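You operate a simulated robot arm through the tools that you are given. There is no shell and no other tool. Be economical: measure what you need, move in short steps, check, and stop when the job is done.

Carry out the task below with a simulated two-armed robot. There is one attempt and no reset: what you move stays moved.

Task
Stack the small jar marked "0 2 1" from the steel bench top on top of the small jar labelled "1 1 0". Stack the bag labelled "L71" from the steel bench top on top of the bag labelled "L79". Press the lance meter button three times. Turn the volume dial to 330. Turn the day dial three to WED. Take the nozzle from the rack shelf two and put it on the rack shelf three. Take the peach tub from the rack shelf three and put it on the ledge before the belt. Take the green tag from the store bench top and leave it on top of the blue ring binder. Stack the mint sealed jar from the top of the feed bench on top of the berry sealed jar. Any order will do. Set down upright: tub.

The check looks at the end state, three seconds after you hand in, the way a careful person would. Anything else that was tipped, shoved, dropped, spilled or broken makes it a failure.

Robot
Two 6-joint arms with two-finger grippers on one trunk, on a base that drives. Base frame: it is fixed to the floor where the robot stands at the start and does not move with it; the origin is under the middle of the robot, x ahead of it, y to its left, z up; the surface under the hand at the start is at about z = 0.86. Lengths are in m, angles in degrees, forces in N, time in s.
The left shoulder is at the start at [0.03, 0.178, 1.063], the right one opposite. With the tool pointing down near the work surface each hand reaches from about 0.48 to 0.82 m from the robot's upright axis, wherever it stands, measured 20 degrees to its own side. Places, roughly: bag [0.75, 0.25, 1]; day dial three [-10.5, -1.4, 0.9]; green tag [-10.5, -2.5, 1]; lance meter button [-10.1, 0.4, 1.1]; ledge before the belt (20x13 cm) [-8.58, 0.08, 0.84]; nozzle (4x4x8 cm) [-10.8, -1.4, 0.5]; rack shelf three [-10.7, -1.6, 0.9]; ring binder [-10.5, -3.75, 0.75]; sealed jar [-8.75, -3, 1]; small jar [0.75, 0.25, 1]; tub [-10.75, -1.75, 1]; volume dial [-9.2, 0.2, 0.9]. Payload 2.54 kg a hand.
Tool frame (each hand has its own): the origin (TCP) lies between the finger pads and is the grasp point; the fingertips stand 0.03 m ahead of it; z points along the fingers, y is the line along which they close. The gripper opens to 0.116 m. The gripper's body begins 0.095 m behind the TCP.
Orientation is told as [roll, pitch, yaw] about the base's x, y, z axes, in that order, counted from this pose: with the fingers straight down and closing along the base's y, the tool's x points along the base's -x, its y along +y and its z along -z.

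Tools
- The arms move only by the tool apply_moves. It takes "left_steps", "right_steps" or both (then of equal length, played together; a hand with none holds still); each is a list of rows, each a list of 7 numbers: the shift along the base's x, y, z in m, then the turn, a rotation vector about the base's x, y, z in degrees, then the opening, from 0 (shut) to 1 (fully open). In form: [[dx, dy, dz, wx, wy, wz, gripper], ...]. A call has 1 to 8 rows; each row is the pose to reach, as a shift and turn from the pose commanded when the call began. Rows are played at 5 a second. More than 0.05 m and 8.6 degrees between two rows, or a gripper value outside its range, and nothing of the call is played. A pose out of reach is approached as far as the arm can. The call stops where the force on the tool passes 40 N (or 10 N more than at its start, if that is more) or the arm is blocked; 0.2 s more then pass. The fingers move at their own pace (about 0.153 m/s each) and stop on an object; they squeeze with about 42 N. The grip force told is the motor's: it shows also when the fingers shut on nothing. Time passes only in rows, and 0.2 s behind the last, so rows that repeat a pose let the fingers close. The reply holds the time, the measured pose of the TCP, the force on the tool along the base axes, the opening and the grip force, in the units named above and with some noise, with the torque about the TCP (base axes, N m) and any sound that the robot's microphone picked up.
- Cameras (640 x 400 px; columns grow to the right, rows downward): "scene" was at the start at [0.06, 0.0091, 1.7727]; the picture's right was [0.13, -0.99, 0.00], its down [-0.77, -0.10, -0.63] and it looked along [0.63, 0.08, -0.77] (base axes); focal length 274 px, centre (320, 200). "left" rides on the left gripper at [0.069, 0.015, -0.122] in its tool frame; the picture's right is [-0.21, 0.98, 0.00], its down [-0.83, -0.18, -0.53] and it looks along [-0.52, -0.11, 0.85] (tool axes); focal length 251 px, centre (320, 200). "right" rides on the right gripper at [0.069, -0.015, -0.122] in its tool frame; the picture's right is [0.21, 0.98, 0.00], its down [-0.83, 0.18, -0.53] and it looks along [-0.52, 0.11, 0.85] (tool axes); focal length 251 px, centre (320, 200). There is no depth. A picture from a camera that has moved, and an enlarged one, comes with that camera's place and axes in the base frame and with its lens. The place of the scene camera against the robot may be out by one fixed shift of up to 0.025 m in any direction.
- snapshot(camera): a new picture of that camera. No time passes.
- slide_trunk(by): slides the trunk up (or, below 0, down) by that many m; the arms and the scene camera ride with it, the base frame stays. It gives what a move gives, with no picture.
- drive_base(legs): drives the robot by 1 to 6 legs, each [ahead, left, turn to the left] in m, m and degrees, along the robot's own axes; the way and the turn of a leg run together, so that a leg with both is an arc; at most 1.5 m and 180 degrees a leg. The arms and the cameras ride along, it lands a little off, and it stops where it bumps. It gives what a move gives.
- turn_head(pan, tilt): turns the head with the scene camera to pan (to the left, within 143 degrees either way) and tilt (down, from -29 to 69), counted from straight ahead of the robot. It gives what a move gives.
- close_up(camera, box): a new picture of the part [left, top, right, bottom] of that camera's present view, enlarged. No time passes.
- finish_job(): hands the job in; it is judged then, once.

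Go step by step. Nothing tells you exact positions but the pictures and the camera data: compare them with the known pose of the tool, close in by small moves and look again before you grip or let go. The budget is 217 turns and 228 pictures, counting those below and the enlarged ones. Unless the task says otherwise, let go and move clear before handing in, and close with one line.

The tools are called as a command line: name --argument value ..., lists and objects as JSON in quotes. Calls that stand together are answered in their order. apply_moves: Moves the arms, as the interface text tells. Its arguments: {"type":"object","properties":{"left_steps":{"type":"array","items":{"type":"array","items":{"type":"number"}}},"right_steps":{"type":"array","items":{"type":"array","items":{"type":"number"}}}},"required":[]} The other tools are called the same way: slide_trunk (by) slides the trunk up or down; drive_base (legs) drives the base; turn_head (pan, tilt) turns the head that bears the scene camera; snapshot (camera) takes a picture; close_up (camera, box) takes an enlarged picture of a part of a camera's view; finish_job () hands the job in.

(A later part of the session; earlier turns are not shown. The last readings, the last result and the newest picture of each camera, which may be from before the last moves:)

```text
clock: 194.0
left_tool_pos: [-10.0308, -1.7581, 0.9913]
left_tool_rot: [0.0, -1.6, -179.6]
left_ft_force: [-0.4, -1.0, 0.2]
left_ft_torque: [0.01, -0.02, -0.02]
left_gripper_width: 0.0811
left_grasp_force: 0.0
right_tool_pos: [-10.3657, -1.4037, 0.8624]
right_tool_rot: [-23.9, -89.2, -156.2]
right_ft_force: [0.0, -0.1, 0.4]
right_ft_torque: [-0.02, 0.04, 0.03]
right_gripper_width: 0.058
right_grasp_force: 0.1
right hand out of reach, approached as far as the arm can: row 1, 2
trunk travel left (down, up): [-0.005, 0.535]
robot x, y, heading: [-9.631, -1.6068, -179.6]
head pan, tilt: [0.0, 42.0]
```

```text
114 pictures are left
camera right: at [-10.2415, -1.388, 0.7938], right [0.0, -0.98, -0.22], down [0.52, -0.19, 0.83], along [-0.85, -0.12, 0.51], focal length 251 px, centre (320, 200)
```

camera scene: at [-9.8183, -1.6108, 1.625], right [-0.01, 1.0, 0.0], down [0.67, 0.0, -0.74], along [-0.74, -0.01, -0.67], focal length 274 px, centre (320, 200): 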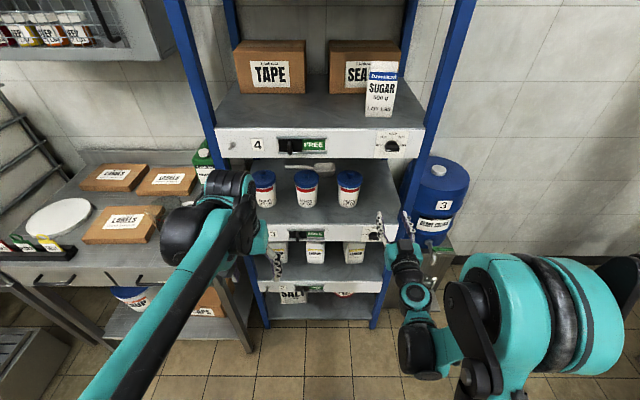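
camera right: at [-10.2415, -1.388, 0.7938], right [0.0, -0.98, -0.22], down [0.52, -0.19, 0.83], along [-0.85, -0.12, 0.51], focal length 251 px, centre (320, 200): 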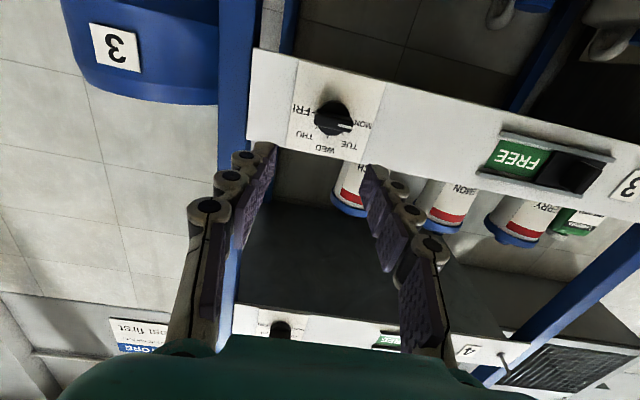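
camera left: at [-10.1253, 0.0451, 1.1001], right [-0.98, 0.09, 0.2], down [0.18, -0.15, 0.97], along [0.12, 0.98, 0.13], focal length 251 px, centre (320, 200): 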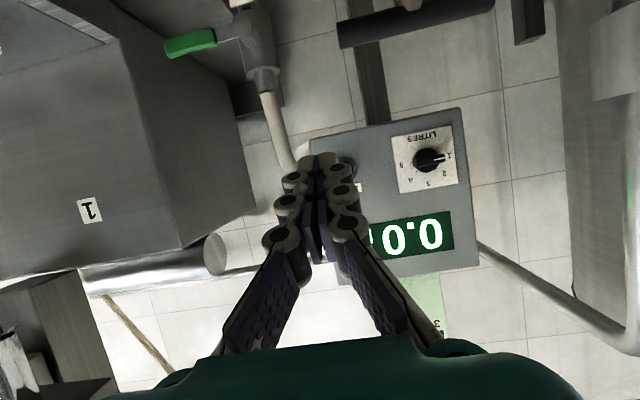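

The level hand works. I roll it 90° about its pointing axis so the fingers close vertically on the bar.

apply_moves --right_steps '[[0, 0, 0, 8.5, 0, 0, 0.4], [0, 0, 0, 17, 0, 0, 0.4], [0, 0, 0, 25.5, 0, 0, 0.4], [0, 0, 0, 34, 0, 0, 0.4], [0, 0, 0, 42.5, 0, 0, 0.4], [0, 0, 0, 51, 0, 0, 0.4], [0, 0, 0, 59.5, 0, 0, 0.4], [0, 0, 0, 68, 0, 0, 0.4]]'

apply_moves --right_steps '[[0, 0, 0, 7, 0, 0, 0.4], [0, -0.006, -0.004, 14, 0, 0, 0.4], [0, -0.012, -0.008, 22, 0, 0, 0.4]]'

snapshot --camera "right"

```text
clock: 195.8
left_tool_pos: [-10.0311, -1.7575, 0.9919]
left_tool_rot: [0.0, -1.6, -179.7]
left_ft_force: [0.1, 0.7, -0.5]
left_ft_torque: [-0.02, 0.04, -0.03]
left_gripper_width: 0.0812
left_grasp_force: 0.2
right_tool_pos: [-10.3651, -1.4049, 0.8612]
right_tool_rot: [-89.7, -21.5, -90.7]
right_ft_force: [0.7, 0.7, 0.4]
right_ft_torque: [0.01, -0.01, -0.03]
right_gripper_width: 0.0465
right_grasp_force: 0.0
trunk travel left (down, up): [-0.005, 0.535]
robot x, y, heading: [-9.6314, -1.611, -179.4]
head pan, tilt: [0.0, 42.0]
```

```text
clock: 196.6
left_tool_pos: [-10.0315, -1.7564, 0.9918]
left_tool_rot: [0.0, -1.6, -179.8]
left_ft_force: [-0.4, 0.7, -0.4]
left_ft_torque: [-0.02, -0.01, 0.01]
left_gripper_width: 0.081
left_grasp_force: 0.1
right_tool_pos: [-10.3654, -1.416, 0.8538]
right_tool_rot: [-89.9, 0.4, -90.8]
right_ft_force: [0.5, 0.2, 1.6]
right_ft_torque: [0.03, 0.03, -0.01]
right_gripper_width: 0.0464
right_grasp_force: 0.1
trunk travel left (down, up): [-0.005, 0.535]
robot x, y, heading: [-9.6253, -1.6079, -179.8]
head pan, tilt: [0.0, 42.0]
```

```text
113 pictures are left
camera right: at [-10.2422, -1.3489, 0.8697], right [0.0, 0.22, -0.97], down [0.52, -0.83, -0.19], along [-0.85, -0.51, -0.12], focal length 251 px, centre (320, 200)
```

right: 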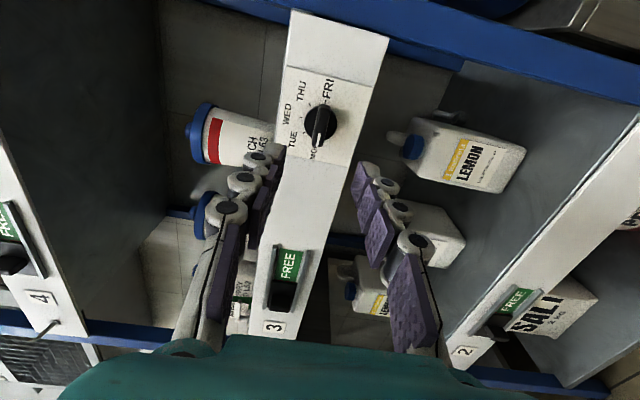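

Well aligned. I approach with the fingers straddling the bar.

apply_moves --right_steps '[[-0.035, 0, -0.002, 0, 0, 0, 0.4], [-0.07, 0, -0.002, 0, 0, 0, 0.4]]'

snapshot --camera "right"

close_up --camera "right" --box '[260, 120, 380, 220]'

```text
clock: 197.2
left_tool_pos: [-10.031, -1.7568, 0.9914]
left_tool_rot: [-0.1, -1.6, -179.7]
left_ft_force: [-0.3, 0.4, 1.0]
left_ft_torque: [0.0, 0.0, 0.01]
left_gripper_width: 0.0813
left_grasp_force: 0.1
right_tool_pos: [-10.4331, -1.4173, 0.853]
right_tool_rot: [-89.9, 0.4, -90.6]
right_ft_force: [0.3, 0.1, -0.4]
right_ft_torque: [-0.02, -0.02, -0.01]
right_gripper_width: 0.0465
right_grasp_force: 0.1
trunk travel left (down, up): [-0.005, 0.535]
robot x, y, heading: [-9.6304, -1.6082, -179.5]
head pan, tilt: [0.0, 42.0]
```

```text
112 pictures are left
camera right: at [-10.3108, -1.3504, 0.8684], right [0.0, 0.22, -0.98], down [0.52, -0.83, -0.19], along [-0.85, -0.51, -0.12], focal length 251 px, centre (320, 200)
```

right: 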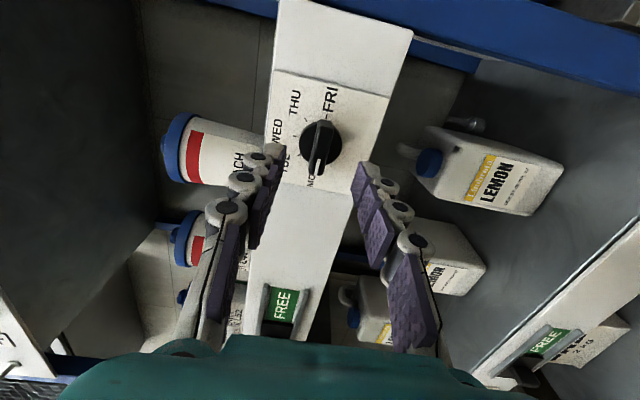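

```text
4.00 times, centred on (320, 170) of right
camera zoom: at [-10.3108, -1.3504, 0.8684], right [0.0, 0.22, -0.98], down [0.52, -0.83, -0.19], along [-0.85, -0.51, -0.12], focal length 1006 px, centre (320, 320)
```

zoom: 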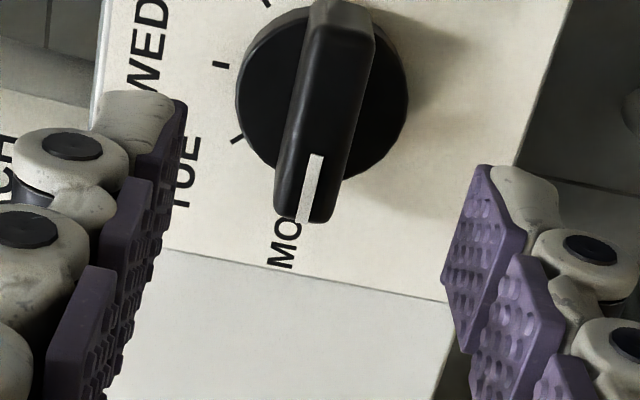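

The view matches the earlier dial at 5.5 cm before grip. I advance 5.2 cm and close on the bar.

apply_moves --right_steps '[[-0.02, 0, 0, 0, 0, 0, 0.4], [-0.04, 0, 0, 0, 0, 0, 0.4], [-0.052, 0, 0, 0, 0, 0, 0.4], [-0.052, 0, 0, 0, 0, 0, 0.0], [-0.052, 0, 0, 0, 0, 0, 0.0]]'

snapshot --camera "right"

```text
clock: 198.1
left_tool_pos: [-10.0298, -1.7569, 0.9926]
left_tool_rot: [0.0, -1.7, -179.7]
left_ft_force: [0.5, -0.4, 0.0]
left_ft_torque: [0.02, 0.01, 0.01]
left_gripper_width: 0.0811
left_grasp_force: 0.1
right_tool_pos: [-10.4818, -1.4183, 0.8525]
right_tool_rot: [-90.0, 0.3, -90.7]
right_ft_force: [2.4, 1.5, 12.3]
right_ft_torque: [-0.22, 0.32, 0.27]
right_gripper_width: 0.0112
right_grasp_force: 36.7
trunk travel left (down, up): [-0.005, 0.535]
robot x, y, heading: [-9.6288, -1.6059, -179.8]
head pan, tilt: [0.0, 42.0]
stopped in row 4 (right hand): the force on the tool passed its limit at 49 N (the readings are from after the stop); the commanded pose is now the measured one
```

```text
110 pictures are left
camera right: at [-10.3589, -1.3497, 0.8682], right [0.0, 0.22, -0.98], down [0.52, -0.83, -0.19], along [-0.85, -0.51, -0.12], focal length 251 px, centre (320, 200)
```

right: 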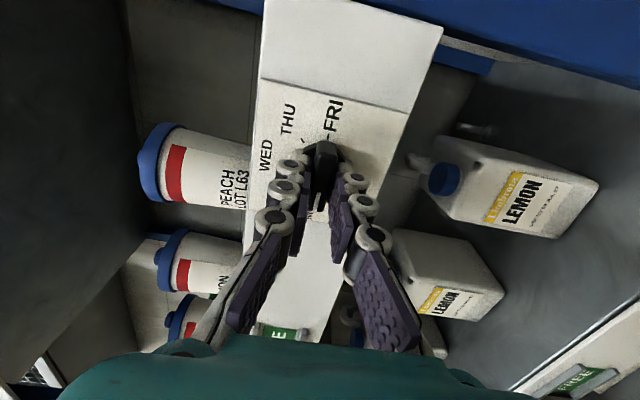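

Gripped on the bar. I turn it clockwise by rolling back 90°.

apply_moves --right_steps '[[0, 0, 0.001, -8, 0, 0, 0.0], [0, 0, 0.001, -16, 0, 0, 0.0], [0, 0, 0.001, -24, 0, 0, 0.0], [0, 0, 0.001, -32, 0, 0, 0.0], [0, 0, 0.001, -40, 0, 0, 0.0], [0, 0, 0.001, -45, 0, 0, 0.0]]'

snapshot --camera "right"

```text
clock: 199.4
left_tool_pos: [-10.0299, -1.7563, 0.9936]
left_tool_rot: [0.0, -1.6, -179.7]
left_ft_force: [-0.6, 0.0, 0.1]
left_ft_torque: [0.02, 0.0, 0.03]
left_gripper_width: 0.0812
left_grasp_force: 0.1
right_tool_pos: [-10.4821, -1.4171, 0.8544]
right_tool_rot: [-89.6, -44.7, -91.0]
right_ft_force: [-13.5, 7.7, 31.0]
right_ft_torque: [0.06, 0.61, -0.24]
right_gripper_width: 0.0112
right_grasp_force: 38.2
trunk travel left (down, up): [-0.005, 0.535]
robot x, y, heading: [-9.6309, -1.6129, -179.8]
head pan, tilt: [0.0, 42.0]
```

```text
109 pictures are left
camera right: at [-10.3589, -1.3582, 0.8169], right [0.0, -0.53, -0.85], down [0.52, -0.72, 0.45], along [-0.85, -0.44, 0.28], focal length 251 px, centre (320, 200)
```

right: 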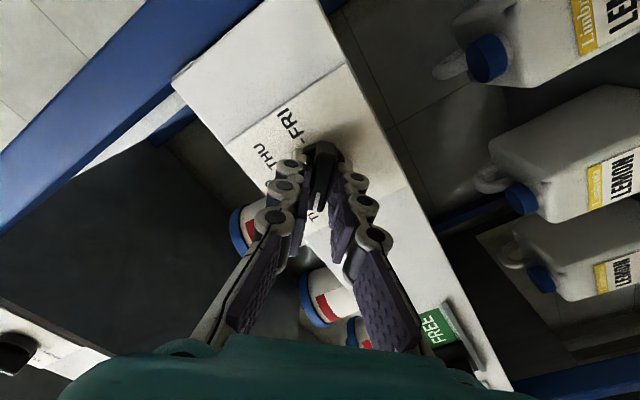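

Halfway (TUE). I relieve the load a little and finish the turn.

apply_moves --right_steps '[[0, 0.001, 0.002, -5, 0, 0, 0.0], [0, 0.001, 0.003, -13, 0, 0, 0.0], [0, 0.001, 0.003, -21, 0, 0, 0.0], [0, 0.001, 0.003, -29, 0, 0, 0.0], [0, 0.001, 0.003, -37, 0, 0, 0.0], [0, 0.001, 0.003, -45, 0, 0, 0.0]]'

snapshot --camera "right"

```text
clock: 200.8
left_tool_pos: [-10.031, -1.756, 0.992]
left_tool_rot: [0.1, -1.7, -179.7]
left_ft_force: [0.9, 0.5, -0.3]
left_ft_torque: [0.01, 0.03, 0.0]
left_gripper_width: 0.081
left_grasp_force: 0.1
right_tool_pos: [-10.4825, -1.4151, 0.8546]
right_tool_rot: [-15.4, -89.3, -164.5]
right_ft_force: [23.0, 8.1, -13.4]
right_ft_torque: [0.01, -0.26, -0.21]
right_gripper_width: 0.011
right_grasp_force: 38.8
trunk travel left (down, up): [-0.005, 0.535]
robot x, y, heading: [-9.6265, -1.6123, -179.8]
head pan, tilt: [0.0, 42.0]
```

```text
108 pictures are left
camera right: at [-10.359, -1.3997, 0.7871], right [0.0, -0.98, -0.22], down [0.52, -0.18, 0.83], along [-0.85, -0.12, 0.51], focal length 251 px, centre (320, 200)
```

right: 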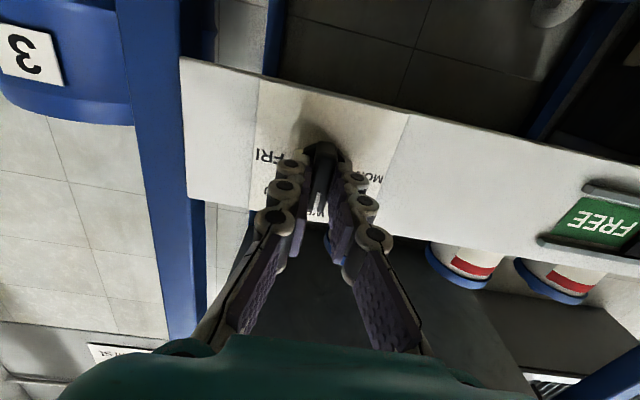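

The bar points up at WED. I open and withdraw.

apply_moves --right_steps '[[0.002, 0, -0.001, 0, 0, 0, 0.1], [0.002, 0, -0.001, 0, 0, 0, 0.4], [0.002, 0, -0.001, 0, 0, 0, 0.4], [0.03, 0, 0, 0, 0, 0, 0.4], [0.06, 0, 0, 0, 0, 0, 0.4], [0.1, 0, 0, 0, 0, 0, 0.5]]'

close_up --camera "right" --box '[250, 60, 410, 200]'

```text
clock: 202.2
left_tool_pos: [-10.0294, -1.7575, 0.9914]
left_tool_rot: [0.0, -1.5, -179.7]
left_ft_force: [-0.6, 0.0, -1.1]
left_ft_torque: [-0.01, 0.03, 0.01]
left_gripper_width: 0.081
left_grasp_force: 0.0
right_tool_pos: [-10.3827, -1.4176, 0.8571]
right_tool_rot: [-30.2, -89.3, -149.7]
right_ft_force: [-0.1, 0.0, 0.8]
right_ft_torque: [0.0, 0.0, -0.02]
right_gripper_width: 0.0583
right_grasp_force: 0.1
trunk travel left (down, up): [-0.005, 0.535]
robot x, y, heading: [-9.6286, -1.6097, -179.8]
head pan, tilt: [0.0, 42.0]
```

```text
2.86 times, centred on (330, 130) of right
camera zoom: at [-10.2606, -1.4008, 0.789], right [0.0, -0.98, -0.22], down [0.52, -0.19, 0.83], along [-0.85, -0.12, 0.51], focal length 718 px, centre (291, 400)
```

zoom: 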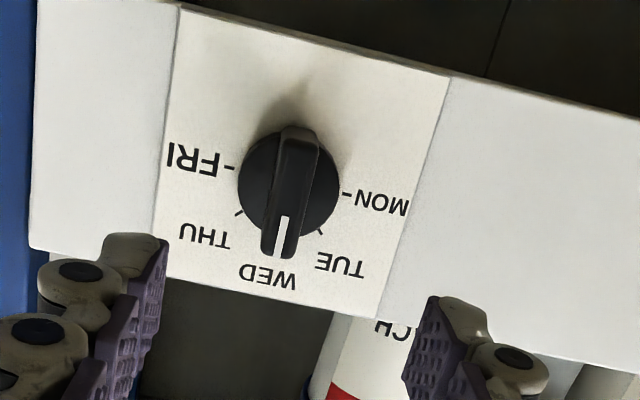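

Dial three reads WED. Next I look for the nozzle on shelf 2: lower the right hand and tilt it down a little to look in.

apply_moves --right_steps '[[0.02, 0, -0.03, 0, -8, 0, 0.5], [0.04, 0, -0.06, 0, -16, 0, 0.5], [0.06, 0, -0.09, 0, -24, 0, 0.5], [0.08, 0, -0.12, 0, -32, 0, 0.5], [0.08, 0, -0.15, 0, -36, 0, 0.5]]'

snapshot --camera "right"

```text
clock: 203.4
left_tool_pos: [-10.0308, -1.7568, 0.9913]
left_tool_rot: [0.1, -1.6, -179.6]
left_ft_force: [0.2, 1.0, -0.4]
left_ft_torque: [0.0, -0.02, -0.02]
left_gripper_width: 0.0812
left_grasp_force: 0.1
right_tool_pos: [-10.3098, -1.414, 0.7091]
right_tool_rot: [-0.4, -53.1, -179.4]
right_ft_force: [0.1, 0.0, -0.7]
right_ft_torque: [0.0, -0.01, -0.02]
right_gripper_width: 0.058
right_grasp_force: 0.0
right hand out of reach, approached as far as the arm can: row 1, 4, 5
trunk travel left (down, up): [-0.005, 0.535]
robot x, y, heading: [-9.6267, -1.6079, -179.7]
head pan, tilt: [0.0, 42.0]
```

```text
106 pictures are left
camera right: at [-10.1699, -1.398, 0.7268], right [0.13, -0.98, -0.18], down [-0.07, -0.19, 0.98], along [-0.99, -0.12, -0.09], focal length 251 px, centre (320, 200)
```

right: 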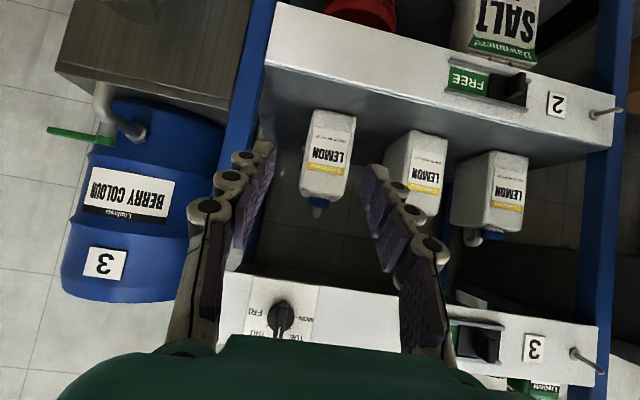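

close_up --camera "right" --box '[240, 80, 400, 240]'

close_up --camera "right" --box '[380, 110, 580, 290]'

```text
2.50 times, centred on (320, 160) of right
camera zoom: at [-10.1699, -1.398, 0.7268], right [0.13, -0.98, -0.18], down [-0.07, -0.19, 0.98], along [-0.99, -0.12, -0.09], focal length 629 px, centre (320, 300)
```

zoom: 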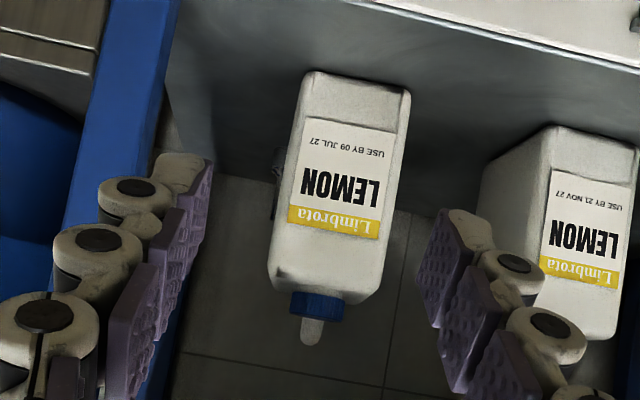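

```text
2.22 times, centred on (480, 200) of right
camera zoom: at [-10.1699, -1.398, 0.7268], right [0.13, -0.98, -0.18], down [-0.07, -0.19, 0.98], along [-0.99, -0.12, -0.09], focal length 559 px, centre (-36, 200)
```

zoom: 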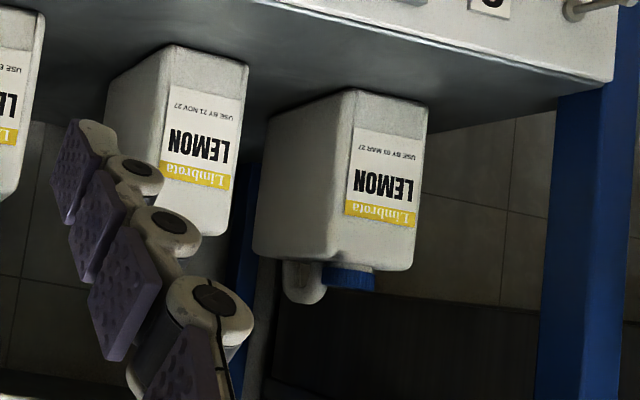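

Something dark shows behind the right-hand bottle — probably the nozzle. I shift the hand camera right and turn it to see behind.

apply_moves --right_steps '[[0, 0.02, 0, 0, 0, 5, 0.3], [0, 0.04, 0, 0, 0, 10, 0.2], [0, 0.06, 0, 0, 0, 15, 0.2], [0, 0.08, 0, 0, 0, 15, 0.2]]'

snapshot --camera "right"

close_up --camera "right" --box '[300, 80, 420, 200]'

```text
clock: 204.4
left_tool_pos: [-10.0308, -1.7564, 0.9925]
left_tool_rot: [0.1, -1.6, -179.7]
left_ft_force: [-0.5, 0.8, -0.7]
left_ft_torque: [-0.01, -0.01, -0.03]
left_gripper_width: 0.0811
left_grasp_force: 0.0
right_tool_pos: [-10.3108, -1.3362, 0.7101]
right_tool_rot: [-0.5, -53.4, -164.3]
right_ft_force: [1.1, -0.2, 0.1]
right_ft_torque: [-0.02, 0.04, 0.02]
right_gripper_width: 0.023
right_grasp_force: 0.0
trunk travel left (down, up): [-0.005, 0.535]
robot x, y, heading: [-9.631, -1.6084, -179.8]
head pan, tilt: [0.0, 42.0]
```

```text
103 pictures are left
camera right: at [-10.18, -1.2846, 0.7268], right [0.38, -0.91, -0.18], down [-0.01, -0.2, 0.98], along [-0.92, -0.37, -0.09], focal length 251 px, centre (320, 200)
```

right: 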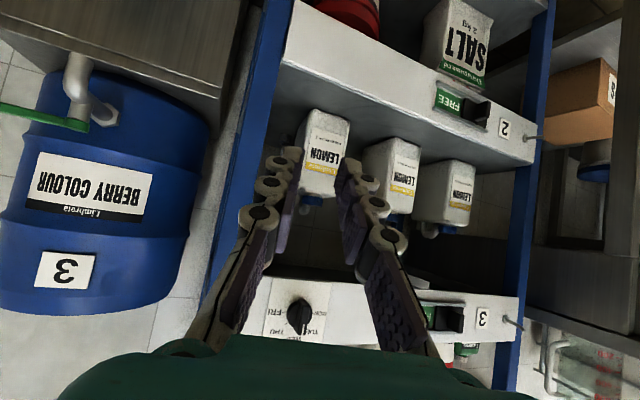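

```text
3.33 times, centred on (360, 140) of right
camera zoom: at [-10.18, -1.2846, 0.7268], right [0.38, -0.91, -0.18], down [-0.01, -0.2, 0.98], along [-0.92, -0.37, -0.09], focal length 838 px, centre (187, 400)
```

zoom: 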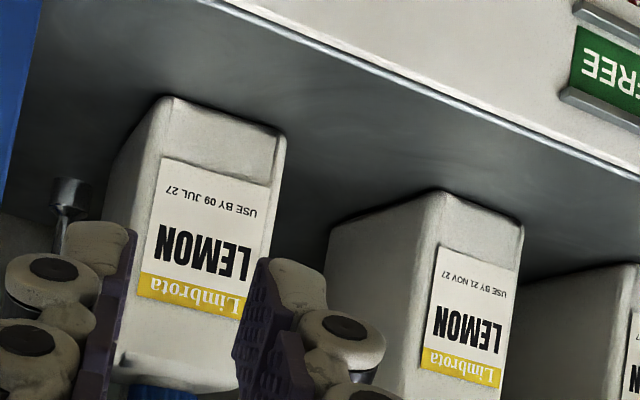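

The nozzle stands right behind the right-hand bottle, which blocks the way. Plan: the left hand lifts that bottle out and holds it, the right hand fetches the nozzle, then the bottle goes back exactly. First I tuck the right hand and reposition the base.

apply_moves --right_steps '[[0.03, 0.0, 0.03, 0, -6, -4, 0.5], [0.06, 0.0, 0.06, 0, -12, -8, 0.5], [0.09, 0.0, 0.09, 0, -18, -12, 0.5], [0.12, 0.0, 0.12, 0, -24, -15, 0.5], [0.15, 0.0, 0.15, 0, -30, -15, 0.5]]'

drive_base --legs '[[0, -0.2, 0], [0.22, 0, 0]]'

apply_moves --left_steps '[[-0.02, 0.02, -0.02, 0, 8, 0, 0.8], [-0.04, 0.04, -0.04, 0, 16, 0, 0.85], [-0.06, 0.06, -0.06, 0, 24, 0, 0.85], [-0.08, 0.08, -0.09, 0, 32, 0, 0.85], [-0.1, 0.1, -0.12, 0, 40, 0, 0.85], [-0.1, 0.11, -0.15, 0, 48, 0, 0.85], [-0.1, 0.11, -0.18, 0, 56, 0, 0.85], [-0.1, 0.11, -0.2, 0, 60, 0, 0.85]]'

snapshot --camera "left"

snapshot --camera "scene"

```text
clock: 205.7
left_tool_pos: [-10.0299, -1.7564, 0.9918]
left_tool_rot: [0.0, -1.6, -179.7]
left_ft_force: [0.0, 0.0, 0.0]
left_ft_torque: [0.02, 0.04, 0.0]
left_gripper_width: 0.081
left_grasp_force: 0.1
right_tool_pos: [-10.1587, -1.3396, 0.8623]
right_tool_rot: [3.8, -23.6, 177.4]
right_ft_force: [-0.6, 0.2, 0.2]
right_ft_torque: [-0.01, 0.01, -0.02]
right_gripper_width: 0.0581
right_grasp_force: 0.1
trunk travel left (down, up): [-0.005, 0.535]
robot x, y, heading: [-9.6308, -1.6134, -179.7]
head pan, tilt: [0.0, 42.0]
```

```text
clock: 208.5
left_tool_pos: [-10.2545, -1.5646, 0.9912]
left_tool_rot: [0.0, -1.5, -179.8]
left_ft_force: [-0.1, 0.5, 0.8]
left_ft_torque: [0.0, -0.04, 0.01]
left_gripper_width: 0.0813
left_grasp_force: 0.1
right_tool_pos: [-10.3819, -1.1483, 0.8598]
right_tool_rot: [4.0, -23.6, 177.3]
right_ft_force: [-0.1, -0.3, -0.6]
right_ft_torque: [-0.05, -0.05, 0.0]
right_gripper_width: 0.0578
right_grasp_force: 0.0
trunk travel left (down, up): [-0.005, 0.535]
robot x, y, heading: [-9.8484, -1.4194, -179.7]
head pan, tilt: [0.0, 42.0]
```

```text
clock: 210.3
left_tool_pos: [-10.3736, -1.4393, 0.8451]
left_tool_rot: [-0.4, -61.5, -179.5]
left_ft_force: [1.2, 1.0, -0.7]
left_ft_torque: [0.02, 0.01, 0.01]
left_gripper_width: 0.0984
left_grasp_force: 0.1
left hand out of reach, approached as far as the arm can: row 7, 8
right_tool_pos: [-10.3818, -1.1495, 0.8603]
right_tool_rot: [3.9, -23.6, 177.4]
right_ft_force: [-0.2, 0.7, -0.4]
right_ft_torque: [-0.02, -0.02, 0.0]
right_gripper_width: 0.0583
right_grasp_force: 0.1
trunk travel left (down, up): [-0.005, 0.535]
robot x, y, heading: [-9.8503, -1.4184, -179.7]
head pan, tilt: [0.0, 42.0]
```

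```text
101 pictures are left
camera left: at [-10.2333, -1.4543, 0.8408], right [-0.1, -0.98, 0.19], down [0.07, 0.18, 0.98], along [-0.99, 0.11, 0.06], focal length 251 px, centre (320, 200)
```

left: 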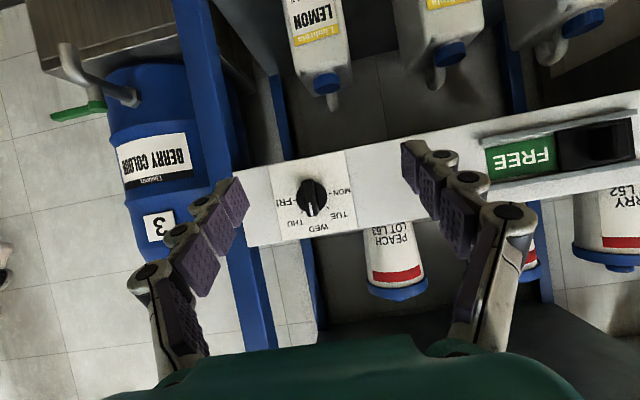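

```text
100 pictures are left
camera scene: at [-9.8909, -1.4184, 1.515], right [0.0, 1.0, 0.0], down [0.67, 0.0, -0.74], along [-0.74, 0.0, -0.67], focal length 274 px, centre (320, 200)
```

scene: 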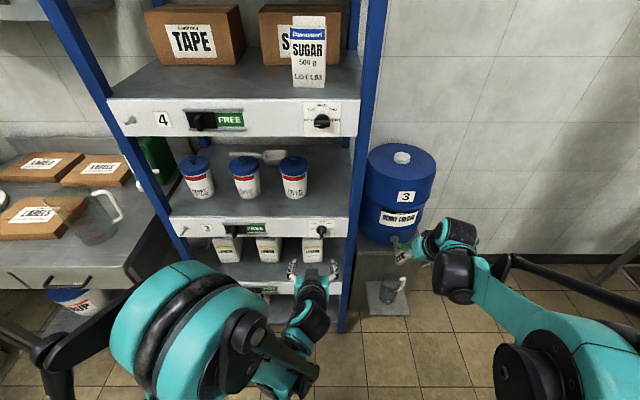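

The left hand is in the lane. I lower it with less tilt to below the shelf-3 lip.

apply_moves --left_steps '[[0.01, 0, -0.03, 0, -6, 0, 0.85], [0.01, 0, -0.06, 0, -12, 0, 0.85], [0.0, -0.003, -0.1, 0, -18, 0, 0.85], [0, -0.006, -0.14, 0, -20, 0, 0.85], [0, -0.009, -0.17, 0, -20, 0, 0.85]]'

snapshot --camera "left"

```text
clock: 211.5
left_tool_pos: [-10.4051, -1.4391, 0.7308]
left_tool_rot: [-0.2, -41.5, -179.7]
left_ft_force: [-1.1, 1.2, 0.1]
left_ft_torque: [-0.03, 0.01, 0.0]
left_gripper_width: 0.0987
left_grasp_force: 0.0
left hand out of reach, approached as far as the arm can: row 1, 2, 3, 4, 5
right_tool_pos: [-10.3816, -1.1483, 0.8604]
right_tool_rot: [4.0, -23.5, 177.5]
right_ft_force: [0.0, -1.4, 0.1]
right_ft_torque: [0.0, 0.0, 0.05]
right_gripper_width: 0.0577
right_grasp_force: 0.1
trunk travel left (down, up): [-0.005, 0.535]
robot x, y, heading: [-9.8494, -1.4181, -179.7]
head pan, tilt: [0.0, 42.0]
```

```text
99 pictures are left
camera left: at [-10.273, -1.4537, 0.7759], right [-0.16, -0.98, 0.14], down [-0.27, 0.18, 0.95], along [-0.95, 0.11, -0.29], focal length 251 px, centre (320, 200)
```

left: 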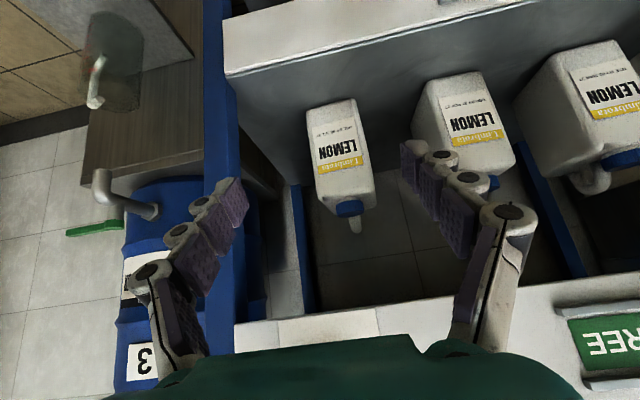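

apply_moves --left_steps '[[-0.03, -0.003, -0.02, 0, 4, 0, 0.85], [-0.06, -0.006, -0.035, 0, 8, 0, 0.85], [-0.09, -0.009, -0.05, 0, 12, 0, 0.85], [-0.12, -0.009, -0.065, 0, 16, 0, 0.85]]'

snapshot --camera "left"

```text
clock: 212.5
left_tool_pos: [-10.5466, -1.4395, 0.6757]
left_tool_rot: [-0.3, -57.5, -179.5]
left_ft_force: [0.6, -0.2, 0.4]
left_ft_torque: [0.0, 0.03, 0.0]
left_gripper_width: 0.0984
left_grasp_force: 0.1
left hand out of reach, approached as far as the arm can: row 1, 2, 3, 4
right_tool_pos: [-10.3808, -1.1478, 0.8608]
right_tool_rot: [3.8, -23.7, 177.5]
right_ft_force: [-0.4, 0.5, 0.6]
right_ft_torque: [-0.03, -0.03, -0.01]
right_gripper_width: 0.058
right_grasp_force: 0.0
trunk travel left (down, up): [-0.005, 0.535]
robot x, y, heading: [-9.849, -1.417, -179.9]
head pan, tilt: [0.0, 42.0]
```

```text
98 pictures are left
camera left: at [-10.4074, -1.4541, 0.6811], right [-0.11, -0.98, 0.18], down [0.01, 0.18, 0.98], along [-0.99, 0.11, -0.01], focal length 251 px, centre (320, 200)
```

left: 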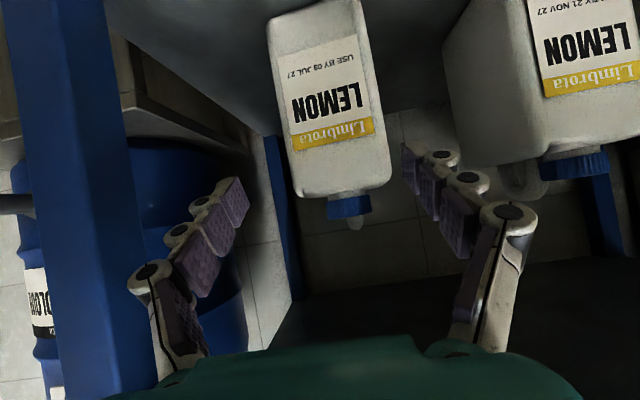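

The bottle sits between the fingers; centre y≈-1.452. I go in around it at mid height.

apply_moves --left_steps '[[-0.01, -0.012, -0.03, 0, 2, 0, 0.88], [-0.035, -0.0125, -0.05, 0, 4, 0, 0.88], [-0.06, -0.0125, -0.06, 0, 5, 0, 0.88], [-0.085, -0.0125, -0.06, 0, 5, 0, 0.88]]'

snapshot --camera "left"

```text
clock: 213.5
left_tool_pos: [-10.6334, -1.4506, 0.6173]
left_tool_rot: [-0.4, -62.6, -179.4]
left_ft_force: [-0.6, 0.4, -0.1]
left_ft_torque: [-0.01, 0.0, -0.02]
left_gripper_width: 0.102
left_grasp_force: 0.2
left hand out of reach, approached as far as the arm can: row 1
right_tool_pos: [-10.3815, -1.1489, 0.8601]
right_tool_rot: [3.9, -23.7, 177.5]
right_ft_force: [-0.2, -0.7, -0.1]
right_ft_torque: [-0.02, -0.02, 0.03]
right_gripper_width: 0.0581
right_grasp_force: 0.1
trunk travel left (down, up): [-0.005, 0.535]
robot x, y, heading: [-9.8486, -1.4153, -179.5]
head pan, tilt: [0.0, 42.0]
```

```text
97 pictures are left
camera left: at [-10.4936, -1.4659, 0.6102], right [-0.1, -0.98, 0.19], down [0.09, 0.18, 0.98], along [-0.99, 0.11, 0.07], focal length 251 px, centre (320, 200)
```

left: 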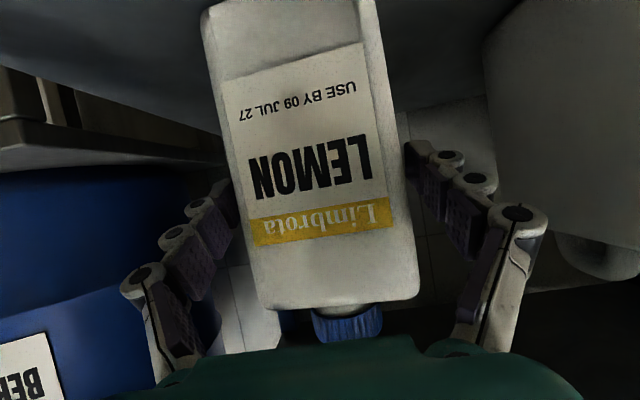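

Centred. A little deeper, then grip and lift gently.

apply_moves --left_steps '[[-0.015, 0, 0, 0, 0, 0, 0.88], [-0.015, 0, 0, 0, 0, 0, 0.0], [-0.015, 0, 0, 0, 0, 0, 0.0], [-0.015, 0, 0, 0, 0, 0, 0.0], [-0.015, 0, 0.006, 0, 0, 0, 0.0], [-0.015, 0, 0.014, 0, 0, 0, 0.0], [-0.015, 0, 0.022, 0, 0, 0, 0.0]]'

snapshot --camera "left"

```text
clock: 215.1
left_tool_pos: [-10.6485, -1.4499, 0.637]
left_tool_rot: [-0.3, -62.5, -179.4]
left_ft_force: [0.4, -0.1, -15.1]
left_ft_torque: [0.01, -0.36, -0.01]
left_gripper_width: 0.0878
left_grasp_force: 42.6
right_tool_pos: [-10.3811, -1.1489, 0.8605]
right_tool_rot: [3.9, -23.7, 177.4]
right_ft_force: [0.0, 0.7, -0.9]
right_ft_torque: [0.01, -0.02, 0.01]
right_gripper_width: 0.0579
right_grasp_force: 0.1
trunk travel left (down, up): [-0.005, 0.535]
robot x, y, heading: [-9.8487, -1.4174, -179.9]
head pan, tilt: [0.0, 42.0]
```

```text
96 pictures are left
camera left: at [-10.5084, -1.4653, 0.6306], right [-0.1, -0.98, 0.19], down [0.09, 0.18, 0.98], along [-0.99, 0.11, 0.07], focal length 251 px, centre (320, 200)
```

left: 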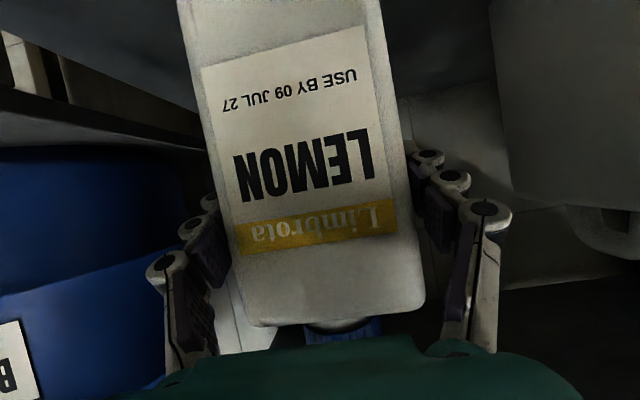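

Bottle held (15 N). I back the base out with the arm still, so the bottle slides clear of the rack without lifting further.

drive_base --legs '[[-0.34, 0, 0]]'

apply_moves --left_steps '[[0.03, -0.01, 0.03, 0, 0, 0, 0], [0.06, -0.02, 0.06, 0, 0, 0, 0], [0.09, -0.04, 0.09, 0, 0, 0, 0], [0.11, -0.06, 0.12, 0, 0, 0, 0], [0.13, -0.09, 0.15, 0, 0, 0, 0], [0.15, -0.12, 0.18, 0, 0, 0, 0], [0.17, -0.15, 0.21, 0, 0, 0, 0], [0.19, -0.18, 0.24, 0, 0, 0, 0]]'

snapshot --camera "scene"

```text
clock: 217.4
left_tool_pos: [-10.2995, -1.4453, 0.6373]
left_tool_rot: [-0.4, -62.6, -179.8]
left_ft_force: [1.0, 0.3, -15.8]
left_ft_torque: [-0.01, -0.32, 0.03]
left_gripper_width: 0.0885
left_grasp_force: 41.7
right_tool_pos: [-10.031, -1.1452, 0.8606]
right_tool_rot: [3.9, -23.6, 177.0]
right_ft_force: [0.3, -0.4, 0.0]
right_ft_torque: [0.01, 0.04, -0.03]
right_gripper_width: 0.0581
right_grasp_force: 0.0
trunk travel left (down, up): [-0.005, 0.535]
robot x, y, heading: [-9.5006, -1.4174, 179.9]
head pan, tilt: [0.0, 42.0]
```

```text
clock: 219.2
left_tool_pos: [-10.1124, -1.6258, 0.8764]
left_tool_rot: [-0.6, -62.5, -179.8]
left_ft_force: [0.3, -0.2, -14.5]
left_ft_torque: [-0.03, -0.35, 0.05]
left_gripper_width: 0.0879
left_grasp_force: 42.4
right_tool_pos: [-10.0311, -1.1455, 0.8607]
right_tool_rot: [3.7, -23.6, 177.0]
right_ft_force: [0.6, -0.1, 0.5]
right_ft_torque: [0.04, -0.01, 0.03]
right_gripper_width: 0.0579
right_grasp_force: 0.0
trunk travel left (down, up): [-0.005, 0.535]
robot x, y, heading: [-9.5041, -1.4164, 180.1]
head pan, tilt: [0.0, 42.0]
```

```text
95 pictures are left
camera scene: at [-9.5422, -1.4193, 1.515], right [0.0, 1.0, 0.0], down [0.67, 0.0, -0.74], along [-0.74, 0.0, -0.67], focal length 274 px, centre (320, 200)
```

scene: 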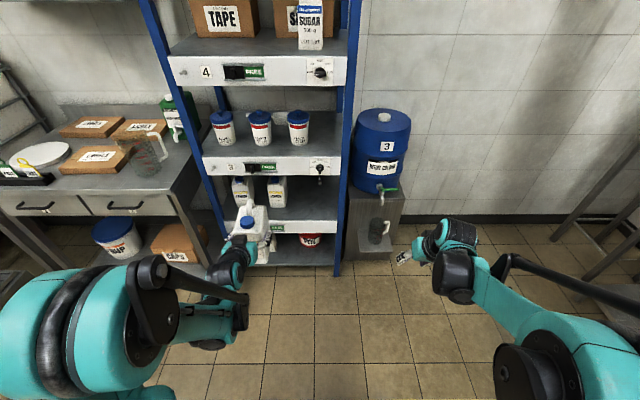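

apply_moves --left_steps '[[0.03, -0.03, 0.02, 0, 0, 0, 0], [0.06, -0.06, 0.03, 0, 0, 0, 0], [0.09, -0.09, 0.04, 0, 0, 0, 0], [0.12, -0.12, 0.05, 0, 0, 0, 0], [0.15, -0.15, 0.06, 0, 0, 0, 0]]'

apply_moves --right_steps '[[-0.03, -0.04, 0, 0, 6, 3, 0.5], [-0.06, -0.08, 0, 0, 12, 3, 0.5], [-0.09, -0.12, 0, 0, 18, 3, 0.5], [-0.12, -0.16, -0.02, 0, 24, 3, 0.5], [-0.15, -0.2, -0.05, 0, 30, 3, 0.5], [-0.18, -0.24, -0.08, 0, 34, 3, 0.5], [-0.21, -0.26, -0.11, 0, 37, 3, 0.5], [-0.24, -0.26, -0.14, 0, 40, 3, 0.5]]'

snapshot --camera "scene"

snapshot --camera "right"

```text
clock: 220.4
left_tool_pos: [-9.9597, -1.7781, 0.9377]
left_tool_rot: [-0.4, -62.5, -179.8]
left_ft_force: [0.2, -0.1, -15.6]
left_ft_torque: [-0.03, -0.3, -0.01]
left_gripper_width: 0.0881
left_grasp_force: 41.9
right_tool_pos: [-10.0306, -1.1459, 0.8607]
right_tool_rot: [3.8, -23.6, 177.0]
right_ft_force: [-0.7, 0.3, -0.3]
right_ft_torque: [0.02, 0.02, -0.01]
right_gripper_width: 0.0581
right_grasp_force: 0.2
trunk travel left (down, up): [-0.005, 0.535]
robot x, y, heading: [-9.5025, -1.417, 179.9]
head pan, tilt: [0.0, 42.0]
```

```text
refused: row 4 steps farther than a row can; nothing moved
```

```text
94 pictures are left
camera scene: at [-9.5424, -1.4196, 1.515], right [0.0, 1.0, 0.0], down [0.67, 0.0, -0.74], along [-0.74, 0.0, -0.67], focal length 274 px, centre (320, 200)
```

scene: 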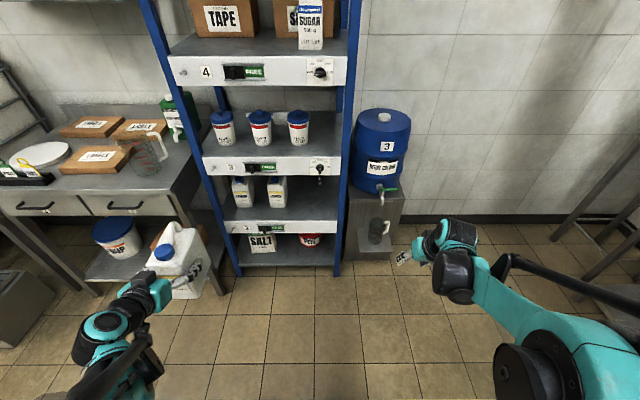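

```text
93 pictures are left
camera right: at [-9.9178, -1.1278, 0.9433], right [0.17, -0.98, -0.03], down [-0.55, -0.12, 0.83], along [-0.82, -0.13, -0.56], focal length 251 px, centre (320, 200)
```

right: 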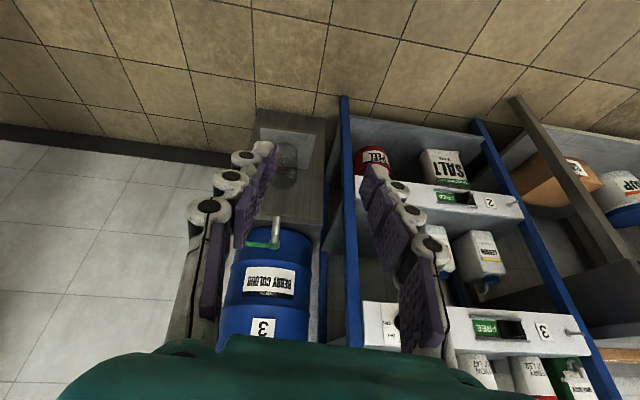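

Left arm with the bottle is safely aside. I bring the right arm into a stretched, low pose in front of the lane (smaller steps).

apply_moves --right_steps '[[-0.034, -0.026, -0.015, 0, 5, 0.4, 0.5], [-0.068, -0.052, -0.03, 0, 10, 0.8, 0.5], [-0.102, -0.078, -0.045, 0, 15, 1.2, 0.5], [-0.136, -0.104, -0.06, 0, 20, 1.6, 0.5], [-0.17, -0.13, -0.075, 0, 25, 2, 0.5], [-0.204, -0.156, -0.09, 0, 30, 2.4, 0.5], [-0.238, -0.182, -0.105, 0, 35, 2.8, 0.5], [-0.272, -0.208, -0.12, 0, 40, 3, 0.5]]'

apply_moves --right_steps '[[-0.02, -0.017, -0.03, 0, 0, 0, 0.5], [-0.04, -0.034, -0.06, 0, 0, 0, 0.5], [-0.058, -0.051, -0.09, 0, 1, 0, 0.5], [-0.058, -0.051, -0.12, 0, 1, 0, 0.5], [-0.058, -0.051, -0.14, 0, 1, 0, 0.5]]'

snapshot --camera "right"

```text
clock: 222.2
left_tool_pos: [-9.9625, -1.7767, 0.9359]
left_tool_rot: [-0.5, -62.5, -179.8]
left_ft_force: [-1.5, 0.1, -15.6]
left_ft_torque: [0.02, -0.36, 0.02]
left_gripper_width: 0.088
left_grasp_force: 42.4
right_tool_pos: [-10.3024, -1.3535, 0.7419]
right_tool_rot: [5.9, -63.6, 178.6]
right_ft_force: [-0.4, -0.6, -0.8]
right_ft_torque: [-0.01, -0.03, -0.01]
right_gripper_width: 0.058
right_grasp_force: 0.1
trunk travel left (down, up): [-0.005, 0.535]
robot x, y, heading: [-9.5012, -1.4215, 179.9]
head pan, tilt: [0.0, 42.0]
```

```text
clock: 223.4
left_tool_pos: [-9.9605, -1.7776, 0.9372]
left_tool_rot: [-0.4, -62.6, -179.9]
left_ft_force: [0.3, -1.2, -14.7]
left_ft_torque: [-0.05, -0.35, 0.02]
left_gripper_width: 0.0878
left_grasp_force: 42.5
right_tool_pos: [-10.355, -1.4002, 0.6104]
right_tool_rot: [5.9, -64.5, 178.7]
right_ft_force: [0.6, -0.3, -0.4]
right_ft_torque: [-0.01, -0.02, 0.03]
right_gripper_width: 0.0578
right_grasp_force: 0.1
right hand out of reach, approached as far as the arm can: row 5
trunk travel left (down, up): [-0.005, 0.535]
robot x, y, heading: [-9.4975, -1.4187, 179.8]
head pan, tilt: [0.0, 42.0]
```

```text
92 pictures are left
camera right: at [-10.2156, -1.3772, 0.5987], right [0.16, -0.98, -0.15], down [0.14, -0.13, 0.98], along [-0.98, -0.18, 0.11], focal length 251 px, centre (320, 200)
```

right: 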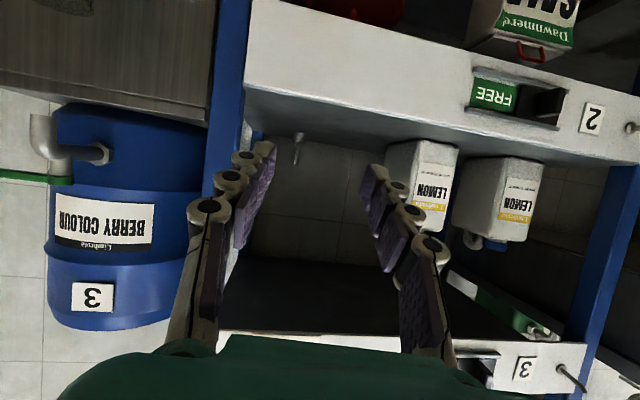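

close_up --camera "right" --box '[260, 110, 340, 180]'

```text
5.71 times, centred on (300, 145) of right
camera zoom: at [-10.2156, -1.3772, 0.5987], right [0.16, -0.98, -0.15], down [0.14, -0.13, 0.98], along [-0.98, -0.18, 0.11], focal length 1437 px, centre (434, 514)
```

zoom: 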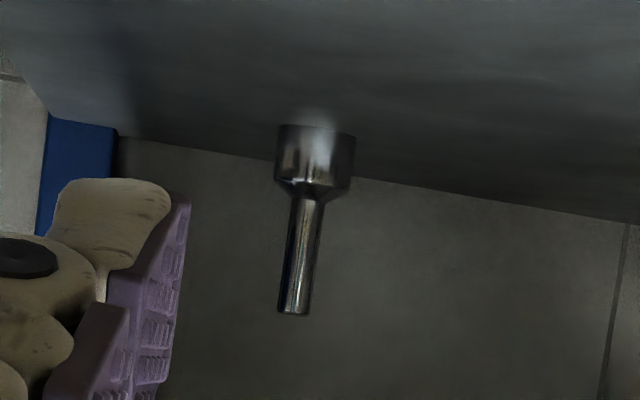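

The nozzle stands at about (-10.805, -1.412) with a thin stem. To clear the rack post I yaw the hand 10° and offset it left, then drive in.

apply_moves --right_steps '[[0, -0.015, 0, 0, 0, -5, 0.5], [0, -0.03, 0, 0, 0, -10, 0.5], [0, -0.035, 0, 0, 0, -10, 0.5]]'

drive_base --legs '[[0.3, 0, 0]]'

snapshot --camera "right"

snapshot --camera "scene"

```text
clock: 224.2
left_tool_pos: [-9.9599, -1.7773, 0.9377]
left_tool_rot: [-0.5, -62.5, -179.8]
left_ft_force: [1.1, 0.7, -15.2]
left_ft_torque: [-0.04, -0.36, -0.01]
left_gripper_width: 0.0881
left_grasp_force: 42.3
right_tool_pos: [-10.3494, -1.4342, 0.6192]
right_tool_rot: [5.7, -64.6, 168.7]
right_ft_force: [-0.3, 0.0, -0.1]
right_ft_torque: [0.01, 0.01, -0.03]
right_gripper_width: 0.058
right_grasp_force: 0.0
right hand out of reach, approached as far as the arm can: row 1, 2, 3
trunk travel left (down, up): [-0.005, 0.535]
robot x, y, heading: [-9.502, -1.4188, 179.9]
head pan, tilt: [0.0, 42.0]
```

```text
clock: 226.2
left_tool_pos: [-10.2491, -1.7805, 0.937]
left_tool_rot: [-0.5, -62.5, -179.4]
left_ft_force: [-1.2, 0.3, -15.2]
left_ft_torque: [-0.03, -0.31, 0.01]
left_gripper_width: 0.0882
left_grasp_force: 42.3
right_tool_pos: [-10.6384, -1.4404, 0.6182]
right_tool_rot: [5.9, -64.5, 169.0]
right_ft_force: [-0.3, 0.0, -0.1]
right_ft_torque: [0.0, 0.01, -0.02]
right_gripper_width: 0.0579
right_grasp_force: 0.1
trunk travel left (down, up): [-0.005, 0.535]
robot x, y, heading: [-9.7886, -1.418, -179.9]
head pan, tilt: [0.0, 42.0]
```

```text
90 pictures are left
camera right: at [-10.4978, -1.439, 0.6074], right [-0.01, -0.99, -0.15], down [0.11, -0.15, 0.98], along [-0.99, -0.01, 0.11], focal length 251 px, centre (320, 200)
```

right: 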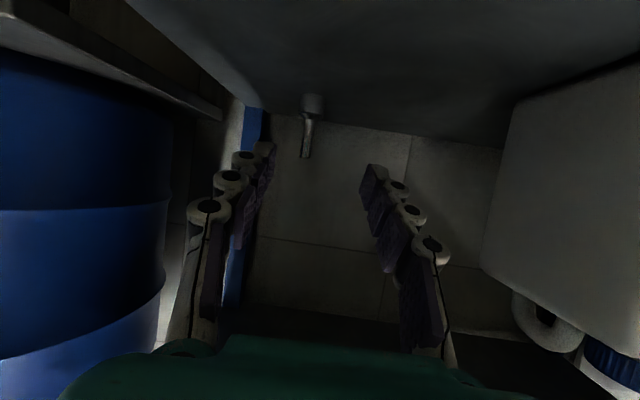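

```text
89 pictures are left
camera scene: at [-9.8342, -1.4197, 1.5149], right [0.0, 1.0, 0.0], down [0.67, 0.0, -0.74], along [-0.74, 0.0, -0.67], focal length 274 px, centre (320, 200)
```

scene: 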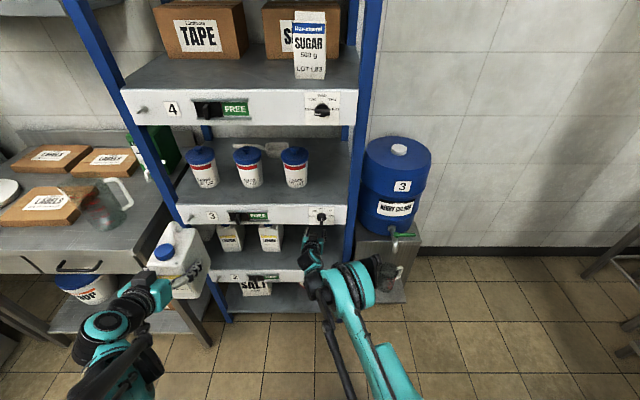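

Inside the lane. The nozzle is at (-10.815, -1.413), stem top ≈0.59. I drive 10 cm more and adjust the hand.

drive_base --legs '[[0.1, 0, 0]]'

apply_moves --right_steps '[[0, 0.01, -0.015, 0, 0, 0, 0.5], [-0.01, 0.02, -0.03, 0, 0, 0, 0.5], [-0.025, 0.027, -0.04, 0, 0, 0, 0.5]]'

snapshot --camera "right"

```text
clock: 227.3
left_tool_pos: [-10.3456, -1.7823, 0.937]
left_tool_rot: [-0.5, -62.3, -179.3]
left_ft_force: [-1.1, -0.1, -15.7]
left_ft_torque: [-0.01, -0.38, 0.01]
left_gripper_width: 0.088
left_grasp_force: 41.5
right_tool_pos: [-10.7367, -1.4434, 0.6192]
right_tool_rot: [5.7, -64.5, 169.3]
right_ft_force: [-1.3, -0.2, -0.4]
right_ft_torque: [0.01, 0.02, -0.02]
right_gripper_width: 0.0579
right_grasp_force: 0.1
trunk travel left (down, up): [-0.005, 0.535]
robot x, y, heading: [-9.8875, -1.4149, -179.5]
head pan, tilt: [0.0, 42.0]
```

```text
clock: 228.1
left_tool_pos: [-10.346, -1.7827, 0.9363]
left_tool_rot: [-0.4, -62.5, -179.3]
left_ft_force: [-0.2, 0.2, -14.9]
left_ft_torque: [-0.01, -0.33, 0.04]
left_gripper_width: 0.088
left_grasp_force: 42.2
right_tool_pos: [-10.7383, -1.4118, 0.6131]
right_tool_rot: [5.8, -64.4, 169.3]
right_ft_force: [-1.1, 0.6, 0.2]
right_ft_torque: [-0.01, 0.04, 0.01]
right_gripper_width: 0.058
right_grasp_force: 0.0
right hand out of reach, approached as far as the arm can: row 1, 2, 3
trunk travel left (down, up): [-0.005, 0.535]
robot x, y, heading: [-9.8895, -1.4179, -179.4]
head pan, tilt: [0.0, 42.0]
```

```text
88 pictures are left
camera right: at [-10.5973, -1.4092, 0.6024], right [0.0, -0.99, -0.15], down [0.11, -0.15, 0.98], along [-0.99, -0.02, 0.11], focal length 251 px, centre (320, 200)
```

right: 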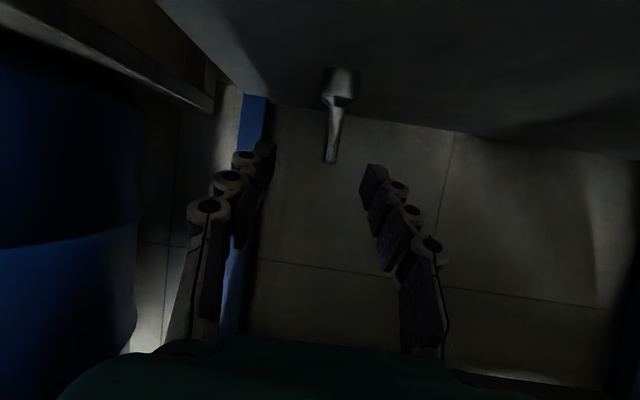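

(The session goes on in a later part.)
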